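You operate a simulated robot arm through the tools that you are given. There is no shell and no other tool. Be economical: measure what you need, move in short steps, check, and stop when the job is done.

You run a simulated robot arm. Do the job below in one go: nothing can be reset, and whatever is moved stays where it is left.

## Task
Take the insert from the top of the steel table and leave it on top of the silver setting block there.
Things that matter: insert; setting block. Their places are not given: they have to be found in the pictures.

Only the result counts: the job must be done as asked and must still hold three seconds after the hand-in. Knocking over, shifting, dropping, spilling or breaking anything else fails it.

## Robot
A 6-joint arm with a two-finger parallel gripper, fixed in place. Base frame: the origin is at the foot of the arm, x ahead of it, y to its left, z up; the work surface is at about z = 0. Units: m, degrees, N and s.
With the tool pointing down near the work surface it reaches from about 0.18 to 0.46 m from the base axis. Its first joint turns from -70.0 to 70.0 degrees. Payload 1.9 kg.
The tool frame sits at the grasp point between the pads (the TCP): z along the fingers, y along the line on which they close. The tips reach 0.023 m beyond it. The gripper opens to 0.094 m. The fingers are 0.038 m wide and 0.01 m thick; the gripper's body (0.054 by 0.096 m) begins 0.039 m behind the TCP.
Orientation is told as [roll, pitch, yaw] about the base's x, y, z axes, in that order, counted from this pose: with the fingers straight down and closing along the base's y, the tool's x points along the base's -x, its y along +y and its z along -z.

## Interface
- The arm moves only by the tool send_rows. Its argument "series" is one flat list of numbers, 7 for each row, row after row: the shift along the base's x, y, z in units of 40 mm (1.0 is 40 mm), then the turn, a rotation vector about the base's x, y, z in units of 6 degrees (1.0 is 6 degrees), then the finger opening in mm, from 0 to 94. In form: [dx, dy, dz, rx, ry, rz, jaw, dx, dy, dz, rx, ry, rz, jaw, ...]. A call has 1 to 20 rows; each row shifts and turns the commanded pose from where the row before left it. A call with a number of a shift or a turn outside -1 to 1 is refused whole. Rows are played at 5 a second. More than 0.05 m and 8.6 degrees between two rows, or a gripper value outside its range, and nothing of the call is played. Where a pose cannot be reached the arm comes as near as it can. A force on the tool above 40 N (or 10 N above the force at the start of the call, whichever is more), or a blocked arm, ends the call early, and 0.2 s more pass. The fingers move at their own pace (about 0.108 m/s each) and stop on an object; they squeeze with about 41 N. The grip force told is the motor's: it shows also when the fingers shut on nothing. Time passes only in rows, and 0.2 s behind the last, so rows that do not move let the fingers close. The reply holds the time, the measured pose of the TCP, the force on the tool along the base axes, the opening and the grip force, in the units named above and with some noise.
- Cameras (640 x 400 px; columns grow to the right, rows downward): "scene" is fixed at [0.0456, 0.2996, 0.4429]; the picture's right is [-0.86, -0.50, 0.00], its down [-0.19, 0.33, -0.92] and it looks along [0.46, -0.80, -0.38] (base axes); focal length 326 px, centre (320, 200). "wrist" rides on the gripper at [-0.039, 0, -0.044] in the tool frame; the picture's right is [0.00, -1.00, 0.00], its down [0.97, 0.00, -0.24] and it looks along [0.24, 0.00, 0.97] (tool axes); focal length 218 px, centre (320, 200).
- capture(camera): a new picture of that camera. It takes no simulated time.
- probe_pixels(camera, pixels): for up to 12 pixels [column, row] of the newest picture of that camera ("zoom" is the newest enlarged one), the place [x, y, z] in the base frame of the surface seen there, good to about 0.002 m. It takes no simulated time.
- inspect(camera, box): a new picture of the part [left, top, right, bottom] of that camera's present view, enlarged. It takes no simulated time.
- finish_job(): hands the job in; it is judged then, once.

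Go step by step. Measure first, check grasps and placings, and put right what went wrong. The budget is 60 turns and 30 pictures, counting those below and the enlarged ones. Unless the task says otherwise, let go and move clear before handing in, and close with one line.

The tools are called after "Emit:" as a command line: name --argument value ..., lists and objects as JSON in quotes. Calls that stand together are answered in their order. send_rows: Moves the arm, as the interface text tells. Its arguments: {"type":"object","properties":{"series":{"type":"array","items":{"type":"number"}}},"required":["series"]} The other tools are called the same way: capture (camera) takes a picture; probe_pixels (camera, pixels) gives the place of the surface under pixels of a picture; inspect (camera, box) takes an enlarged picture of a part of a camera's view; finish_job () hands the job in.

At the start:

```text
clock: 0.0
tool_pos: [0.2684, -0.0599, 0.259]
orientation: [0.0, 0.0, 0.0]
wrist_force: [0.2, -0.7, 0.0]
gripper_width: 0.094
gripper_force: 0.1
```

scene: 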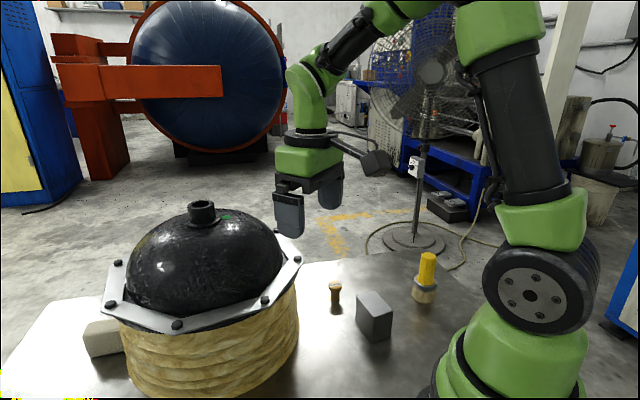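
wrist: 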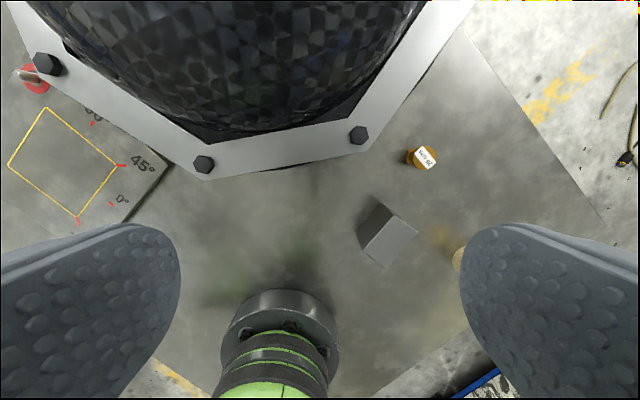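

The scene shows a small brass piece near (335,293), likely the insert, and a silver block near (374,315). I'll zoom in on both to be sure.

Emit:
inspect --camera "scene" --box '[290, 240, 450, 350]'

Emit:
inspect --camera "wrist" --box '[340, 120, 480, 280]'

Emit:
probe_pixels --camera "scene" --pixels '[[335, 284], [335, 295], [335, 309], [370, 300], [358, 295], [380, 294], [392, 313], [368, 315], [375, 340], [425, 258], [423, 295], [298, 262]]'

Emit:
probe_pixels --camera "wrist" --pixels '[[425, 157], [410, 157], [390, 215], [418, 233], [386, 267], [362, 246], [379, 203], [358, 234], [358, 135], [205, 163], [457, 260], [390, 240]]'

```text
3.64 times, centred on (370, 295) of scene
```

zoom: 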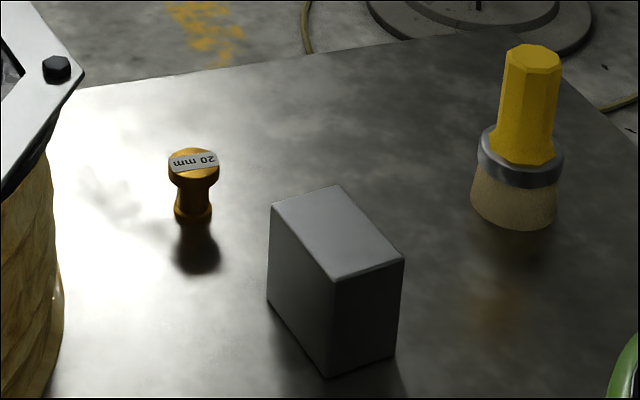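

```text
2.50 times, centred on (410, 200) of wrist
```

zoom: 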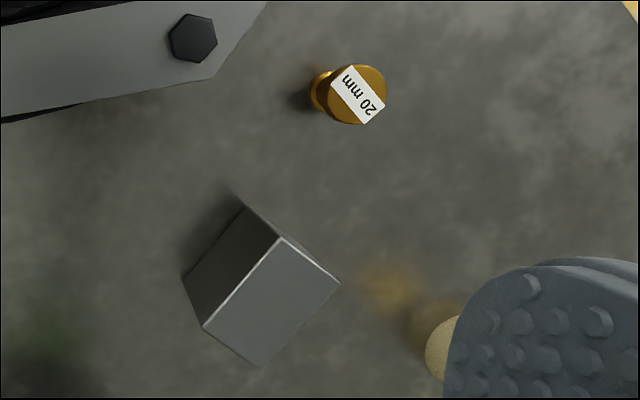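

```text
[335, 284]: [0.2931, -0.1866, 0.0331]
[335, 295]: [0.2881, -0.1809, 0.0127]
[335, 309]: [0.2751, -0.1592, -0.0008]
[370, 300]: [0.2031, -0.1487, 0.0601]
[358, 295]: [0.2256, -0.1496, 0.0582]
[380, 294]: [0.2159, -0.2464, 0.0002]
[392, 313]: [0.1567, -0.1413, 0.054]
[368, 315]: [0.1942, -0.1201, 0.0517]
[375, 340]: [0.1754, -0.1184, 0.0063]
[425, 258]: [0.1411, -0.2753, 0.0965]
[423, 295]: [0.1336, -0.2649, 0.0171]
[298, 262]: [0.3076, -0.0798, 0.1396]
```

```text
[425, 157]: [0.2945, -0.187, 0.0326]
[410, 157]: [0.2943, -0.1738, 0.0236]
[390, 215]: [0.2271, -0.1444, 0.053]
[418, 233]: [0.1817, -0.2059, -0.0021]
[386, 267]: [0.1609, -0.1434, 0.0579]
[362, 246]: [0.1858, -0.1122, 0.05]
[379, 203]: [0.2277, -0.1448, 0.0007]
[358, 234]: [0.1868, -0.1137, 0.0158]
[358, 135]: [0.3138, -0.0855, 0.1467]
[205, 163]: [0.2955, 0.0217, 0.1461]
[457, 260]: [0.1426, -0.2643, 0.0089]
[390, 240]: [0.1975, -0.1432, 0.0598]
```

The brass insert ("20 mm" label, zoom (357,95)) stands at about (0.294,-0.186) with its top at 0.033. The block top is at about 0.06, so I'll probe both edges in the wrist zoom.

Emit:
probe_pixels --camera "zoom" --pixels '[[281, 242], [335, 282], [260, 362], [208, 329], [271, 303], [332, 92], [383, 92], [357, 68], [357, 121], [357, 95], [318, 92]]'

```text
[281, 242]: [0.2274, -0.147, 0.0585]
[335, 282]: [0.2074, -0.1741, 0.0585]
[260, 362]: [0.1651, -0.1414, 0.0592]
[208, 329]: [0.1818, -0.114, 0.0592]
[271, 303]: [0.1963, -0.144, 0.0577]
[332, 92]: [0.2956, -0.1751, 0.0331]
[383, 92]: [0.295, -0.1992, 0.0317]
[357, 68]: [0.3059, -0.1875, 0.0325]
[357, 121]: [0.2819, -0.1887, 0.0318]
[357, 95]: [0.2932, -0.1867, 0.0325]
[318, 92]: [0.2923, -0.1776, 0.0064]
```

Insert centre is about (0.294,-0.187) with a 25 mm head. Block centre is about (0.196,-0.144), with its top at 0.0585. Before descending I'll check the flange edge running from (370,150) to (475,0).

Emit:
probe_pixels --camera "wrist" --pixels '[[368, 148], [390, 112], [420, 70], [450, 28], [465, 5], [210, 177]]'

Emit:
send_rows --series '[0, -0.8, 0, 0, 0, 0, 94, 0.2, -0.8, 0, 0, 0, 0, 94, 0.2, -0.8, 0, 0, 0, 0, 94, 0.24, -0.78, 0, 0, 0, 0, 94, 0, 0, -0.8, 0, 0, 0, 70, 0, 0, -0.8, 0, 0, 0, 60, 0, 0, 0, 0, 0, 0, 60]'

```text
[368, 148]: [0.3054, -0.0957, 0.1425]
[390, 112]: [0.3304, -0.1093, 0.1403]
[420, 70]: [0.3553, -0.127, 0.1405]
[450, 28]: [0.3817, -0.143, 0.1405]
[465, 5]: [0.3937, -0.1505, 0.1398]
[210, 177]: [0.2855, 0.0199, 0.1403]
```

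```text
clock: 1.6
tool_pos: [0.2931, -0.1881, 0.195]
orientation: [0.0, 0.0, -0.1]
wrist_force: [1.0, 0.6, -0.3]
gripper_width: 0.0602
gripper_force: 0.0
```

The flange edge stays more than 3 cm from the gripper body on this path, so it's clear. I'm above the insert at z 0.195 and will check alignment with the wrist camera.

Emit:
capture --camera "wrist"

Emit:
capture --camera "scene"

```text
25 pictures are left
```

wrist: 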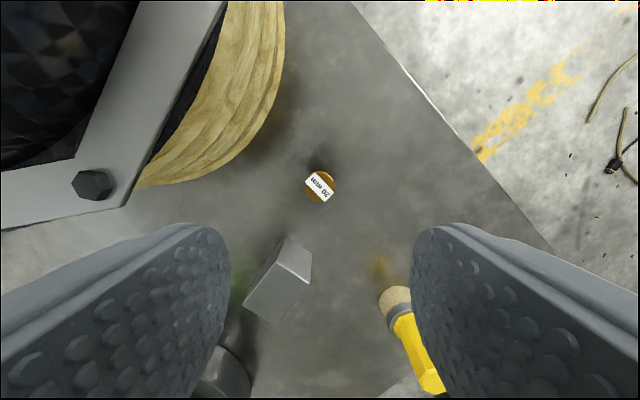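

```text
24 pictures are left
```

scene: 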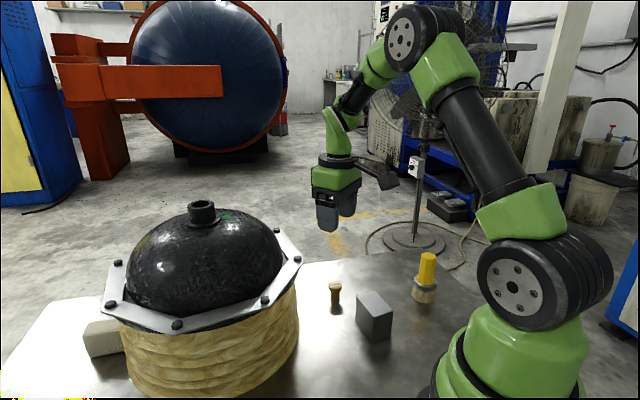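

The insert is centred between the fingers. I want the extents of the bellows bulge (wrist 140–285) and of the dark box on the gripper (scene 385,178) before going down.

Emit:
probe_pixels --camera "scene" --pixels '[[375, 165], [387, 182], [396, 180], [325, 215], [335, 178], [350, 205]]'

Emit:
probe_pixels --camera "wrist" --pixels '[[150, 180], [200, 168], [240, 135], [265, 95], [278, 50], [320, 186], [313, 177], [308, 186], [333, 186], [320, 200], [390, 295], [435, 380]]'

```text
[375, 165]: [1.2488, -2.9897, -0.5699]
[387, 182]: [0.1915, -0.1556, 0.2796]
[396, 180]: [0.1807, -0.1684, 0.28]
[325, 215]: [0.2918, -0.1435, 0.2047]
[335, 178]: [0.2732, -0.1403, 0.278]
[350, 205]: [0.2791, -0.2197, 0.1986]
```

```text
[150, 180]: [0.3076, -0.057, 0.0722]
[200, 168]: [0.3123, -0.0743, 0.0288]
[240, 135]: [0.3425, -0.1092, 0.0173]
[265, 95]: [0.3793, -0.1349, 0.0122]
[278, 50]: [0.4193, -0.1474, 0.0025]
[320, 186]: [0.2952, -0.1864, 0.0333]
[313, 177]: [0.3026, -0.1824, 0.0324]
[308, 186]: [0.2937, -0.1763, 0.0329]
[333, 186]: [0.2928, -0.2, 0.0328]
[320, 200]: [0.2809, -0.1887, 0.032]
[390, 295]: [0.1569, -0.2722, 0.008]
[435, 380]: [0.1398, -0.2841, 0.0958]
```

The insert centre is (0.2935,-0.1875), under the TCP. The box sits about 85 mm above the TCP, so it clears the block, and the bellows stay clear too. Descending to z ≈ 0.028.

Emit:
send_rows --series '[0, 0, -0.8, 0, 0, 0, 60, 0, 0, -0.8, 0, 0, 0, 60, 0, 0, -0.8, 0, 0, 0, 60, 0, 0, -0.8, 0, 0, 0, 60, 0, 0, -0.6, 0, 0, 0, 60, 0, 0, -0.37, 0, 0, 0, 60, 0, 0, 0, 0, 0, 0, 60]'

Emit:
capture --camera "scene"

Emit:
capture --camera "wrist"

```text
clock: 3.2
tool_pos: [0.2952, -0.1871, 0.029]
orientation: [0.0, 0.0, 0.0]
wrist_force: [-0.4, -0.3, -0.1]
gripper_width: 0.0601
gripper_force: 0.0
```

```text
23 pictures are left
```

scene: 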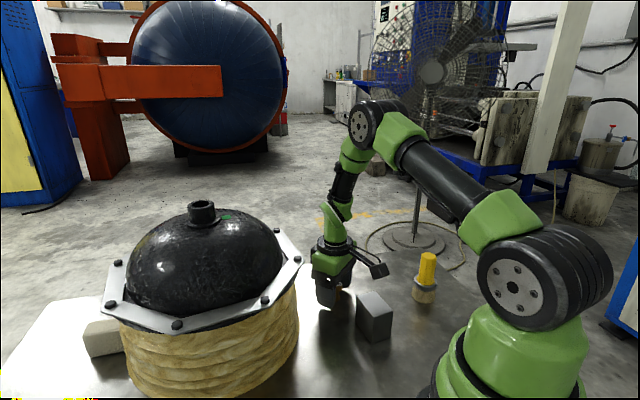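

```text
22 pictures are left
```

wrist: 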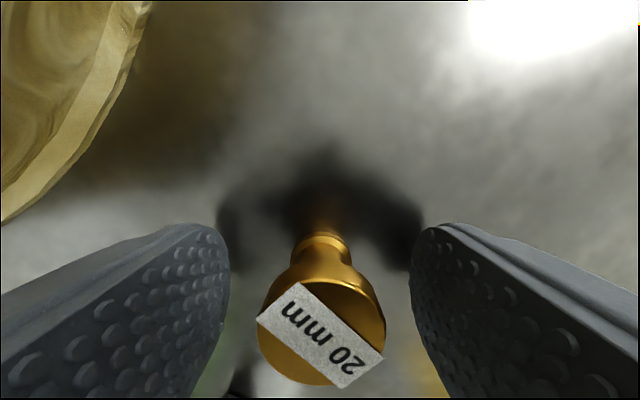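

The insert's head (320,330) is centred between the pads with no contact force. Closing now.

Emit:
send_rows --series '[0, 0, 0, 0, 0, 0, 40, 0, 0, 0, 0, 0, 0, 28, 0, 0, 0, 0, 0, 0, 15, 0, 0, 0, 0, 0, 0, 15, 0, 0, 0, 0, 0, 0, 15]'

Emit:
capture --camera "wrist"

```text
clock: 4.4
tool_pos: [0.2945, -0.1872, 0.0302]
orientation: [0.0, 0.0, 0.1]
wrist_force: [0.4, -0.1, -0.1]
gripper_width: 0.0272
gripper_force: 40.8
```

```text
21 pictures are left
```

wrist: 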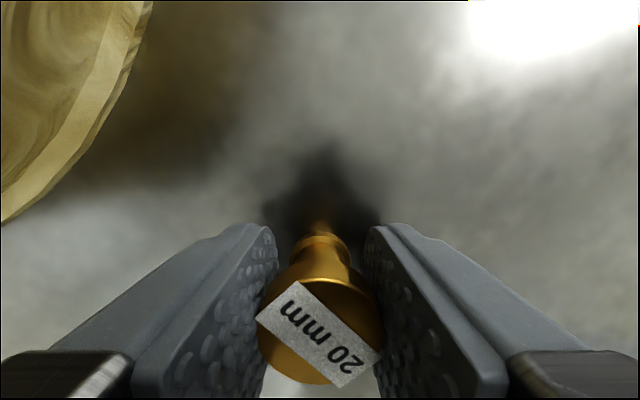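

It's held: 27 mm opening and 41 N. Lifting straight up 0.1 m.

Emit:
send_rows --series '[0, 0, 0.3, 0, 0, 0, 15, 0, 0, 0.5, 0, 0, 0, 15, 0, 0, 0.6, 0, 0, 0, 15, 0, 0, 0.6, 0, 0, 0, 15, 0, 0, 0.5, 0, 0, 0, 15, 0, 0, 0, 0, 0, 0, 15]'

Emit:
capture --camera "wrist"

Emit:
capture --camera "scene"

```text
clock: 5.8
tool_pos: [0.2954, -0.1876, 0.1294]
orientation: [0.1, -0.1, -0.1]
wrist_force: [0.5, -0.4, 0.4]
gripper_width: 0.0148
gripper_force: 0.0
```

```text
20 pictures are left
```

wrist: 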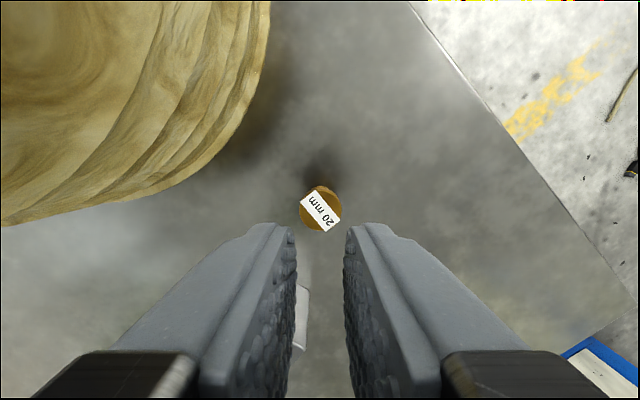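

```text
19 pictures are left
```

scene: 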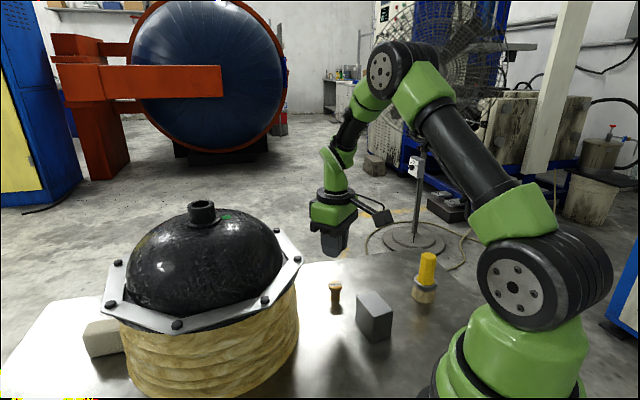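

The insert slipped out: the opening fell to 15 mm, and it's still standing in place at wrist (320,208). I'll look at its shape closely before trying again.

Emit:
inspect --camera "scene" --box '[315, 270, 355, 320]'

Emit:
inspect --camera "wrist" --box '[280, 170, 360, 240]'

Emit:
probe_pixels --camera "scene" --pixels '[[335, 284], [335, 290], [335, 293], [335, 296], [335, 298], [329, 288], [341, 288], [331, 298], [339, 298]]'

```text
8.00 times, centred on (335, 295) of scene
```

zoom: 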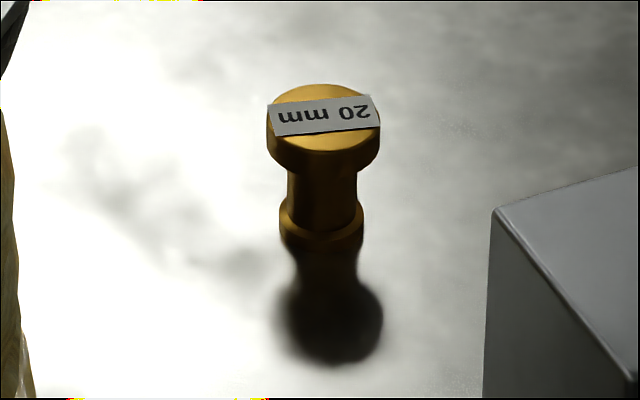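

```text
5.71 times, centred on (320, 205) of wrist
```

zoom: 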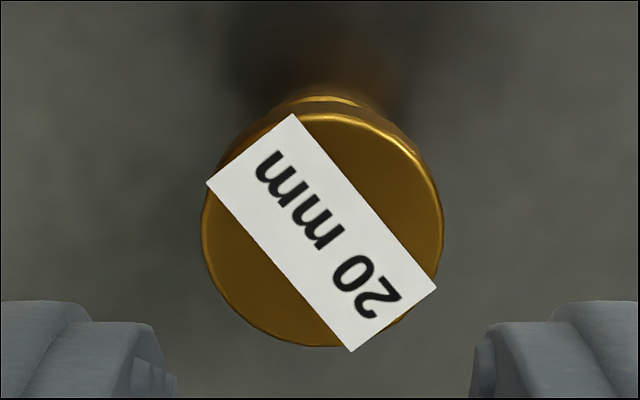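

```text
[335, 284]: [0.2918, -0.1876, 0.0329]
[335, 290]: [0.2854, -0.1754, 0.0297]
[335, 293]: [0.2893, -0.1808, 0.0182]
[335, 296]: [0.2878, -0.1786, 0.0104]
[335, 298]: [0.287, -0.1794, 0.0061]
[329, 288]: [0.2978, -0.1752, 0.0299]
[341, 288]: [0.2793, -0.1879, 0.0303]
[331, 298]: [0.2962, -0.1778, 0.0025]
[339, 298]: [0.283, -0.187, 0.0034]
```

The head is a smooth disc (z 0.025–0.033) over a thinner neck, and nothing has shifted. I'll go back down slightly lower, regrip, and lift very slowly while watching width and force.

Emit:
send_rows --series '[0, 0, 0, 0, 0, 0, 60, 0, 0, 0, 0, 0, 0, 60, 0, 0, -0.8, 0, 0, 0, 60, 0, 0, -0.8, 0, 0, 0, 60, 0, 0, -0.6, 0, 0, 0, 60, 0, 0, -0.33, 0, 0, 0, 60, 0, 0, 0, 0, 0, 0, 60, 0, 0, 0, 0, 0, 0, 40, 0, 0, 0, 0, 0, 0, 25, 0, 0, 0, 0, 0, 0, 0, 0, 0, 0, 0, 0, 0, 0, 0, 0, 0, 0, 0, 0, 0]'

Emit:
send_rows --series '[0, 0, 0.03, 0, 0, 0, 0, 0, 0, 0.03, 0, 0, 0, 0, 0, 0, 0.03, 0, 0, 0, 0, 0, 0, 0.03, 0, 0, 0, 0]'

Emit:
capture --camera "wrist"

```text
clock: 8.4
tool_pos: [0.2961, -0.187, 0.0264]
orientation: [-0.1, 0.1, 0.0]
wrist_force: [0.5, -0.5, 0.4]
gripper_width: 0.0267
gripper_force: 41.0
```

```text
clock: 9.4
tool_pos: [0.2952, -0.1876, 0.0312]
orientation: [0.0, 0.0, 0.1]
wrist_force: [-0.8, -0.3, -0.8]
gripper_width: 0.027
gripper_force: 40.8
```

```text
16 pictures are left
```

wrist: 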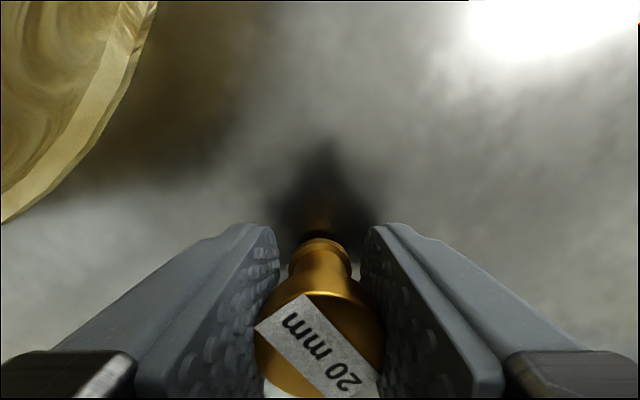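

The width is holding at 27 mm after a 5 mm raise. Probing the head top will tell whether the insert actually came up.

Emit:
probe_pixels --camera "wrist" --pixels '[[325, 340], [350, 330], [295, 320], [320, 250], [300, 370]]'

Emit:
inspect --camera "scene" --box '[295, 240, 375, 320]'

```text
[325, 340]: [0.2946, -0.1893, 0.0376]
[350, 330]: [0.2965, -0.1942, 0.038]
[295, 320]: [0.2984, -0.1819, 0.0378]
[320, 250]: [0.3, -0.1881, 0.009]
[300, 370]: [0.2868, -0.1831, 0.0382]
```

```text
5.00 times, centred on (335, 280) of scene
```

zoom: 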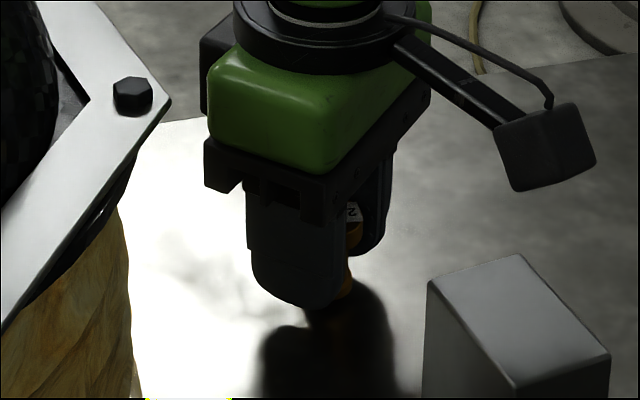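

The head top is now at 0.038, so the insert rose 5 mm with the fingers. Last time it was probably the speed; I'll keep lifting gently and watch for slip.

Emit:
send_rows --series '[0, 0, 0.05, 0, 0, 0, 0, 0, 0, 0.08, 0, 0, 0, 0, 0, 0, 0.1, 0, 0, 0, 0, 0, 0, 0.1, 0, 0, 0, 0, 0, 0, 0.08, 0, 0, 0, 0, 0, 0, 0.05, 0, 0, 0, 0]'

Emit:
capture --camera "wrist"

Emit:
probe_pixels --camera "wrist" --pixels '[[325, 340], [350, 330], [295, 320], [320, 330], [300, 370]]'

```text
clock: 10.8
tool_pos: [0.2949, -0.1867, 0.0506]
orientation: [0.0, 0.0, -0.1]
wrist_force: [-0.1, -0.3, -0.6]
gripper_width: 0.0264
gripper_force: 40.9
```

```text
14 pictures are left
```

wrist: 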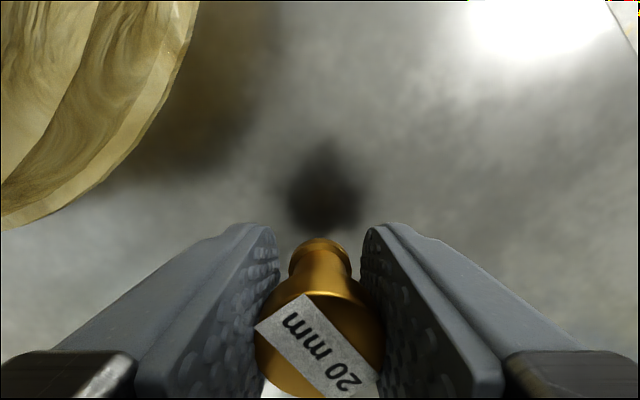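

```text
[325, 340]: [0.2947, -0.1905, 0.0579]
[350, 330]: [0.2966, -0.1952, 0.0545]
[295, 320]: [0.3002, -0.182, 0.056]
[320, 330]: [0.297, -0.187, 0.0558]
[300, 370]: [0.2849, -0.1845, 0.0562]
```

No slip (head top 0.056 against TCP 0.0506). Continuing at a gentle pace up to z ≈ 0.11.

Emit:
send_rows --series '[0, 0, 0.06, 0, 0, 0, 0, 0, 0, 0.1, 0, 0, 0, 0, 0, 0, 0.14, 0, 0, 0, 0, 0, 0, 0.16, 0, 0, 0, 0, 0, 0, 0.16, 0, 0, 0, 0, 0, 0, 0.16, 0, 0, 0, 0, 0, 0, 0.16, 0, 0, 0, 0, 0, 0, 0.16, 0, 0, 0, 0, 0, 0, 0.16, 0, 0, 0, 0, 0, 0, 0.14, 0, 0, 0, 0, 0, 0, 0.1, 0, 0, 0, 0, 0, 0, 0.05, 0, 0, 0, 0]'

Emit:
capture --camera "wrist"

Emit:
probe_pixels --camera "wrist" --pixels '[[325, 340], [350, 330], [295, 320], [320, 330], [300, 370]]'

```text
clock: 13.4
tool_pos: [0.2939, -0.1867, 0.1118]
orientation: [0.0, 0.0, -0.1]
wrist_force: [-0.5, 0.4, -1.1]
gripper_width: 0.0267
gripper_force: 40.7
```

```text
13 pictures are left
```

wrist: 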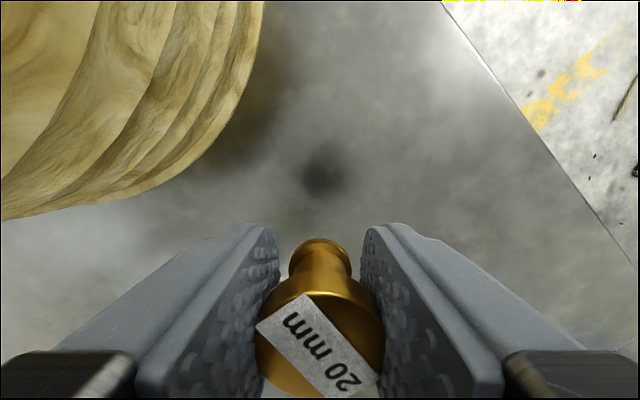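

```text
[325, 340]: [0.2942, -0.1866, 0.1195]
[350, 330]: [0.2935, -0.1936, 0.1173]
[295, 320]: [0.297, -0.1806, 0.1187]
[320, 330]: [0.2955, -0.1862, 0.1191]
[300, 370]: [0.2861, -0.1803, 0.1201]
```

The insert is firmly held and stands upright, so I'll carry it over to the block centre (0.1955,-0.144).

Emit:
send_rows --series '[-0.103, 0.045, 0, 0, 0, 0, 0, -0.205, 0.09, 0, 0, 0, 0, 0, -0.205, 0.09, 0, 0, 0, 0, 0, -0.205, 0.09, 0, 0, 0, 0, 0, -0.205, 0.09, 0, 0, 0, 0, 0, -0.205, 0.09, 0, 0, 0, 0, 0, -0.205, 0.09, 0, 0, 0, 0, 0, -0.205, 0.09, 0, 0, 0, 0, 0, -0.205, 0.09, 0, 0, 0, 0, 0, -0.205, 0.09, 0, 0, 0, 0, 0, -0.205, 0.09, 0, 0, 0, 0, 0, -0.205, 0.09, 0, 0, 0, 0, 0, -0.103, 0.045, 0, 0, 0, 0, 0, 0, 0, 0, 0, 0, 0, 0]'

Emit:
capture --camera "wrist"

Emit:
inspect --camera "scene" --box '[290, 180, 480, 350]'

Emit:
probe_pixels --camera "wrist" --pixels '[[325, 340], [350, 330], [295, 320], [320, 330], [300, 370], [320, 375], [320, 245]]'

```text
clock: 16.4
tool_pos: [0.1962, -0.1432, 0.1115]
orientation: [0.0, -0.1, -0.1]
wrist_force: [-0.1, 0.6, -0.2]
gripper_width: 0.0265
gripper_force: 41.3
```

```text
12 pictures are left
```

wrist: 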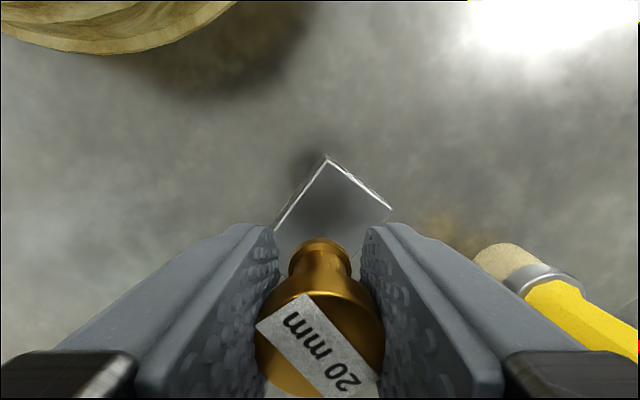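

```text
2.35 times, centred on (385, 265) of scene
```

zoom: 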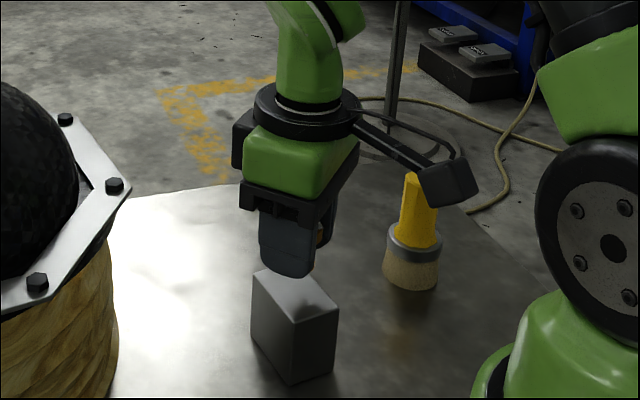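

```text
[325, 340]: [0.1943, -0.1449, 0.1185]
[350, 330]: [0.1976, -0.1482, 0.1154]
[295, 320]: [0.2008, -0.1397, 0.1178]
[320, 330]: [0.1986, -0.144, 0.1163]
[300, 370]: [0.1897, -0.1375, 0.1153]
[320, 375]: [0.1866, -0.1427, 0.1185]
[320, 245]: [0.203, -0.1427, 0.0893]
```

The insert is over the block's centre, and the box is well clear of the brush. Contact should come at about z = 0.0855, so I'll lower slowly to just above that.

Emit:
send_rows --series '[0, 0, -0.06, 0, 0, 0, 0, 0, 0, -0.12, 0, 0, 0, 0, 0, 0, -0.14, 0, 0, 0, 0, 0, 0, -0.14, 0, 0, 0, 0, 0, 0, -0.1, 0, 0, 0, 0, 0, 0, -0.04, 0, 0, 0, 0, 0, 0, -0.02, 0, 0, 0, 0, 0, 0, 0, 0, 0, 0, 0]'

Emit:
inspect --camera "scene" --box '[340, 260, 410, 320]'

Emit:
capture --camera "wrist"

Emit:
probe_pixels --camera "wrist" --pixels '[[325, 340], [350, 330], [295, 320], [320, 330], [320, 245]]'

```text
clock: 18.2
tool_pos: [0.1954, -0.1434, 0.0875]
orientation: [-0.1, 0.0, 0.0]
wrist_force: [-0.2, -0.2, -1.3]
gripper_width: 0.0262
gripper_force: 41.5
```

```text
6.67 times, centred on (375, 290) of scene
```

zoom: 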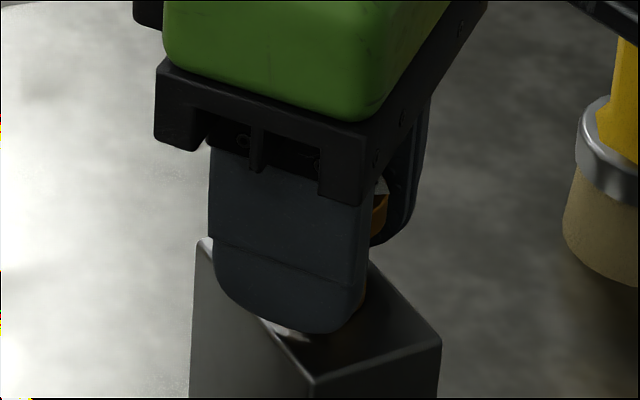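

```text
9 pictures are left
```

wrist: 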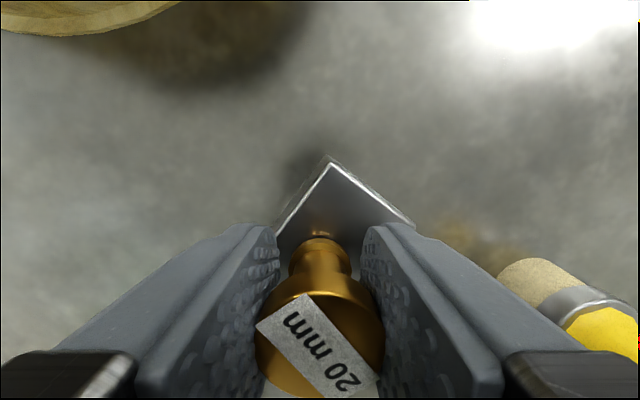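

```text
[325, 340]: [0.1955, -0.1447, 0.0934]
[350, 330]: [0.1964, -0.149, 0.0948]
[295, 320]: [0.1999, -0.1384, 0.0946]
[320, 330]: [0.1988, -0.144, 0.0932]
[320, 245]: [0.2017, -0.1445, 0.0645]
```

The head top is at about 0.094, so about 2 mm of gap is left. Easing down in sub-millimetre steps and watching the force.

Emit:
send_rows --series '[0, 0, -0.015, 0, 0, 0, 0, 0, 0, -0.015, 0, 0, 0, 0, 0, 0, 0, 0, 0, 0, 0]'

Emit:
send_rows --series '[0, 0, -0.01, 0, 0, 0, 0, 0, 0, -0.01, 0, 0, 0, 0, 0, 0, 0, 0, 0, 0, 0]'

```text
clock: 19.0
tool_pos: [0.196, -0.1428, 0.0871]
orientation: [0.0, 0.0, -0.1]
wrist_force: [-8.7, -0.7, 35.3]
gripper_width: 0.0264
gripper_force: 41.5
```

```text
clock: 19.8
tool_pos: [0.1972, -0.1433, 0.0855]
orientation: [-0.1, -0.2, 0.0]
wrist_force: [-1.1, 0.6, 39.3]
gripper_width: 0.0268
gripper_force: 41.2
```

There's contact: 39 N upward, so the insert is seated. I'll back off a little to relieve the load before opening.

Emit:
send_rows --series '[0, 0, 0.015, 0, 0, 0, 0, 0, 0, 0, 0, 0, 0, 0]'

```text
clock: 20.4
tool_pos: [0.1952, -0.1438, 0.0861]
orientation: [0.0, 0.0, 0.0]
wrist_force: [3.9, -0.4, 9.3]
gripper_width: 0.0264
gripper_force: 41.5
```

The residual load is about 9 N, with the insert still resting on the block. Opening gradually and then checking.

Emit:
send_rows --series '[0, 0, 0.004, 0, 0, 0, 26, 0, 0, 0, 0, 0, 0, 30, 0, 0, 0, 0, 0, 0, 36, 0, 0, 0, 0, 0, 0, 45, 0, 0, 0, 0, 0, 0, 55, 0, 0, 0, 0, 0, 0, 55]'

Emit:
capture --camera "wrist"

Emit:
probe_pixels --camera "wrist" --pixels '[[325, 340], [350, 330], [295, 320], [320, 330], [320, 245]]'

```text
clock: 21.8
tool_pos: [0.1965, -0.1439, 0.0862]
orientation: [0.0, -0.1, 0.1]
wrist_force: [-0.4, 0.5, -0.8]
gripper_width: 0.0549
gripper_force: 0.0
```

```text
8 pictures are left
```

wrist: 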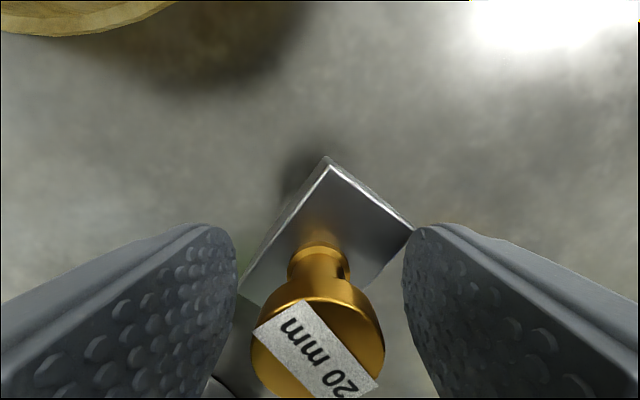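

```text
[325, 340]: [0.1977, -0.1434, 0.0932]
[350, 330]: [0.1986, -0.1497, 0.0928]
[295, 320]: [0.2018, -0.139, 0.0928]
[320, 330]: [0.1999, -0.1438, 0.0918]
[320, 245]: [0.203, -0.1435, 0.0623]
```

The insert stands level on the block with the jaws clear of it. Rising straight up and then taking a final look.

Emit:
send_rows --series '[0, 0, 0.2, 0, 0, 0, 55, 0, 0, 0.4, 0, 0, 0, 55, 0, 0, 0.6, 0, 0, 0, 55, 0, 0, 0.8, 0, 0, 0, 55, 0, 0, 0.6, 0, 0, 0, 55, 0, 0, 0, 0, 0, 0, 55]'

Emit:
inspect --camera "scene" --box '[290, 230, 450, 350]'

Emit:
capture --camera "wrist"

```text
clock: 23.2
tool_pos: [0.1948, -0.1415, 0.1896]
orientation: [0.0, 0.1, -0.1]
wrist_force: [0.4, 1.2, -0.8]
gripper_width: 0.0551
gripper_force: 0.1
```

```text
3.33 times, centred on (370, 290) of scene
```

zoom: 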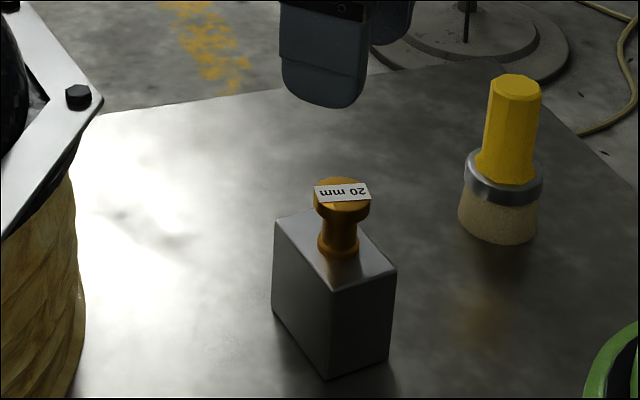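

```text
6 pictures are left
```

wrist: 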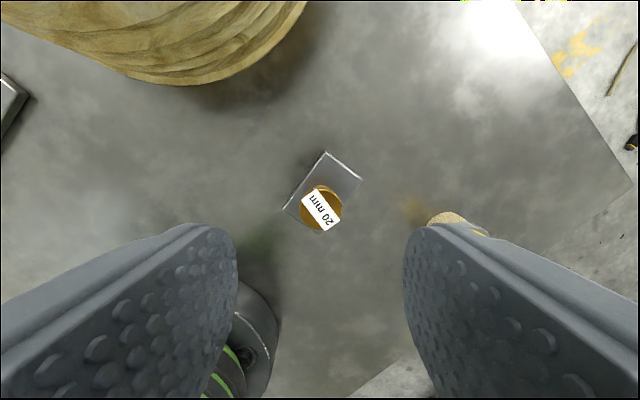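

The zoom shows the insert upright on the block's top at (340,220), with the block and brush where they were and the gripper clear. Handing in.

Emit:
finish_job

```text
The job is handed in.
```

The insert is standing upright on top of the silver setting block, the gripper is clear, and the job is handed in; it slipped from the first grasp, but stayed standing in place and nothing else was disturbed.
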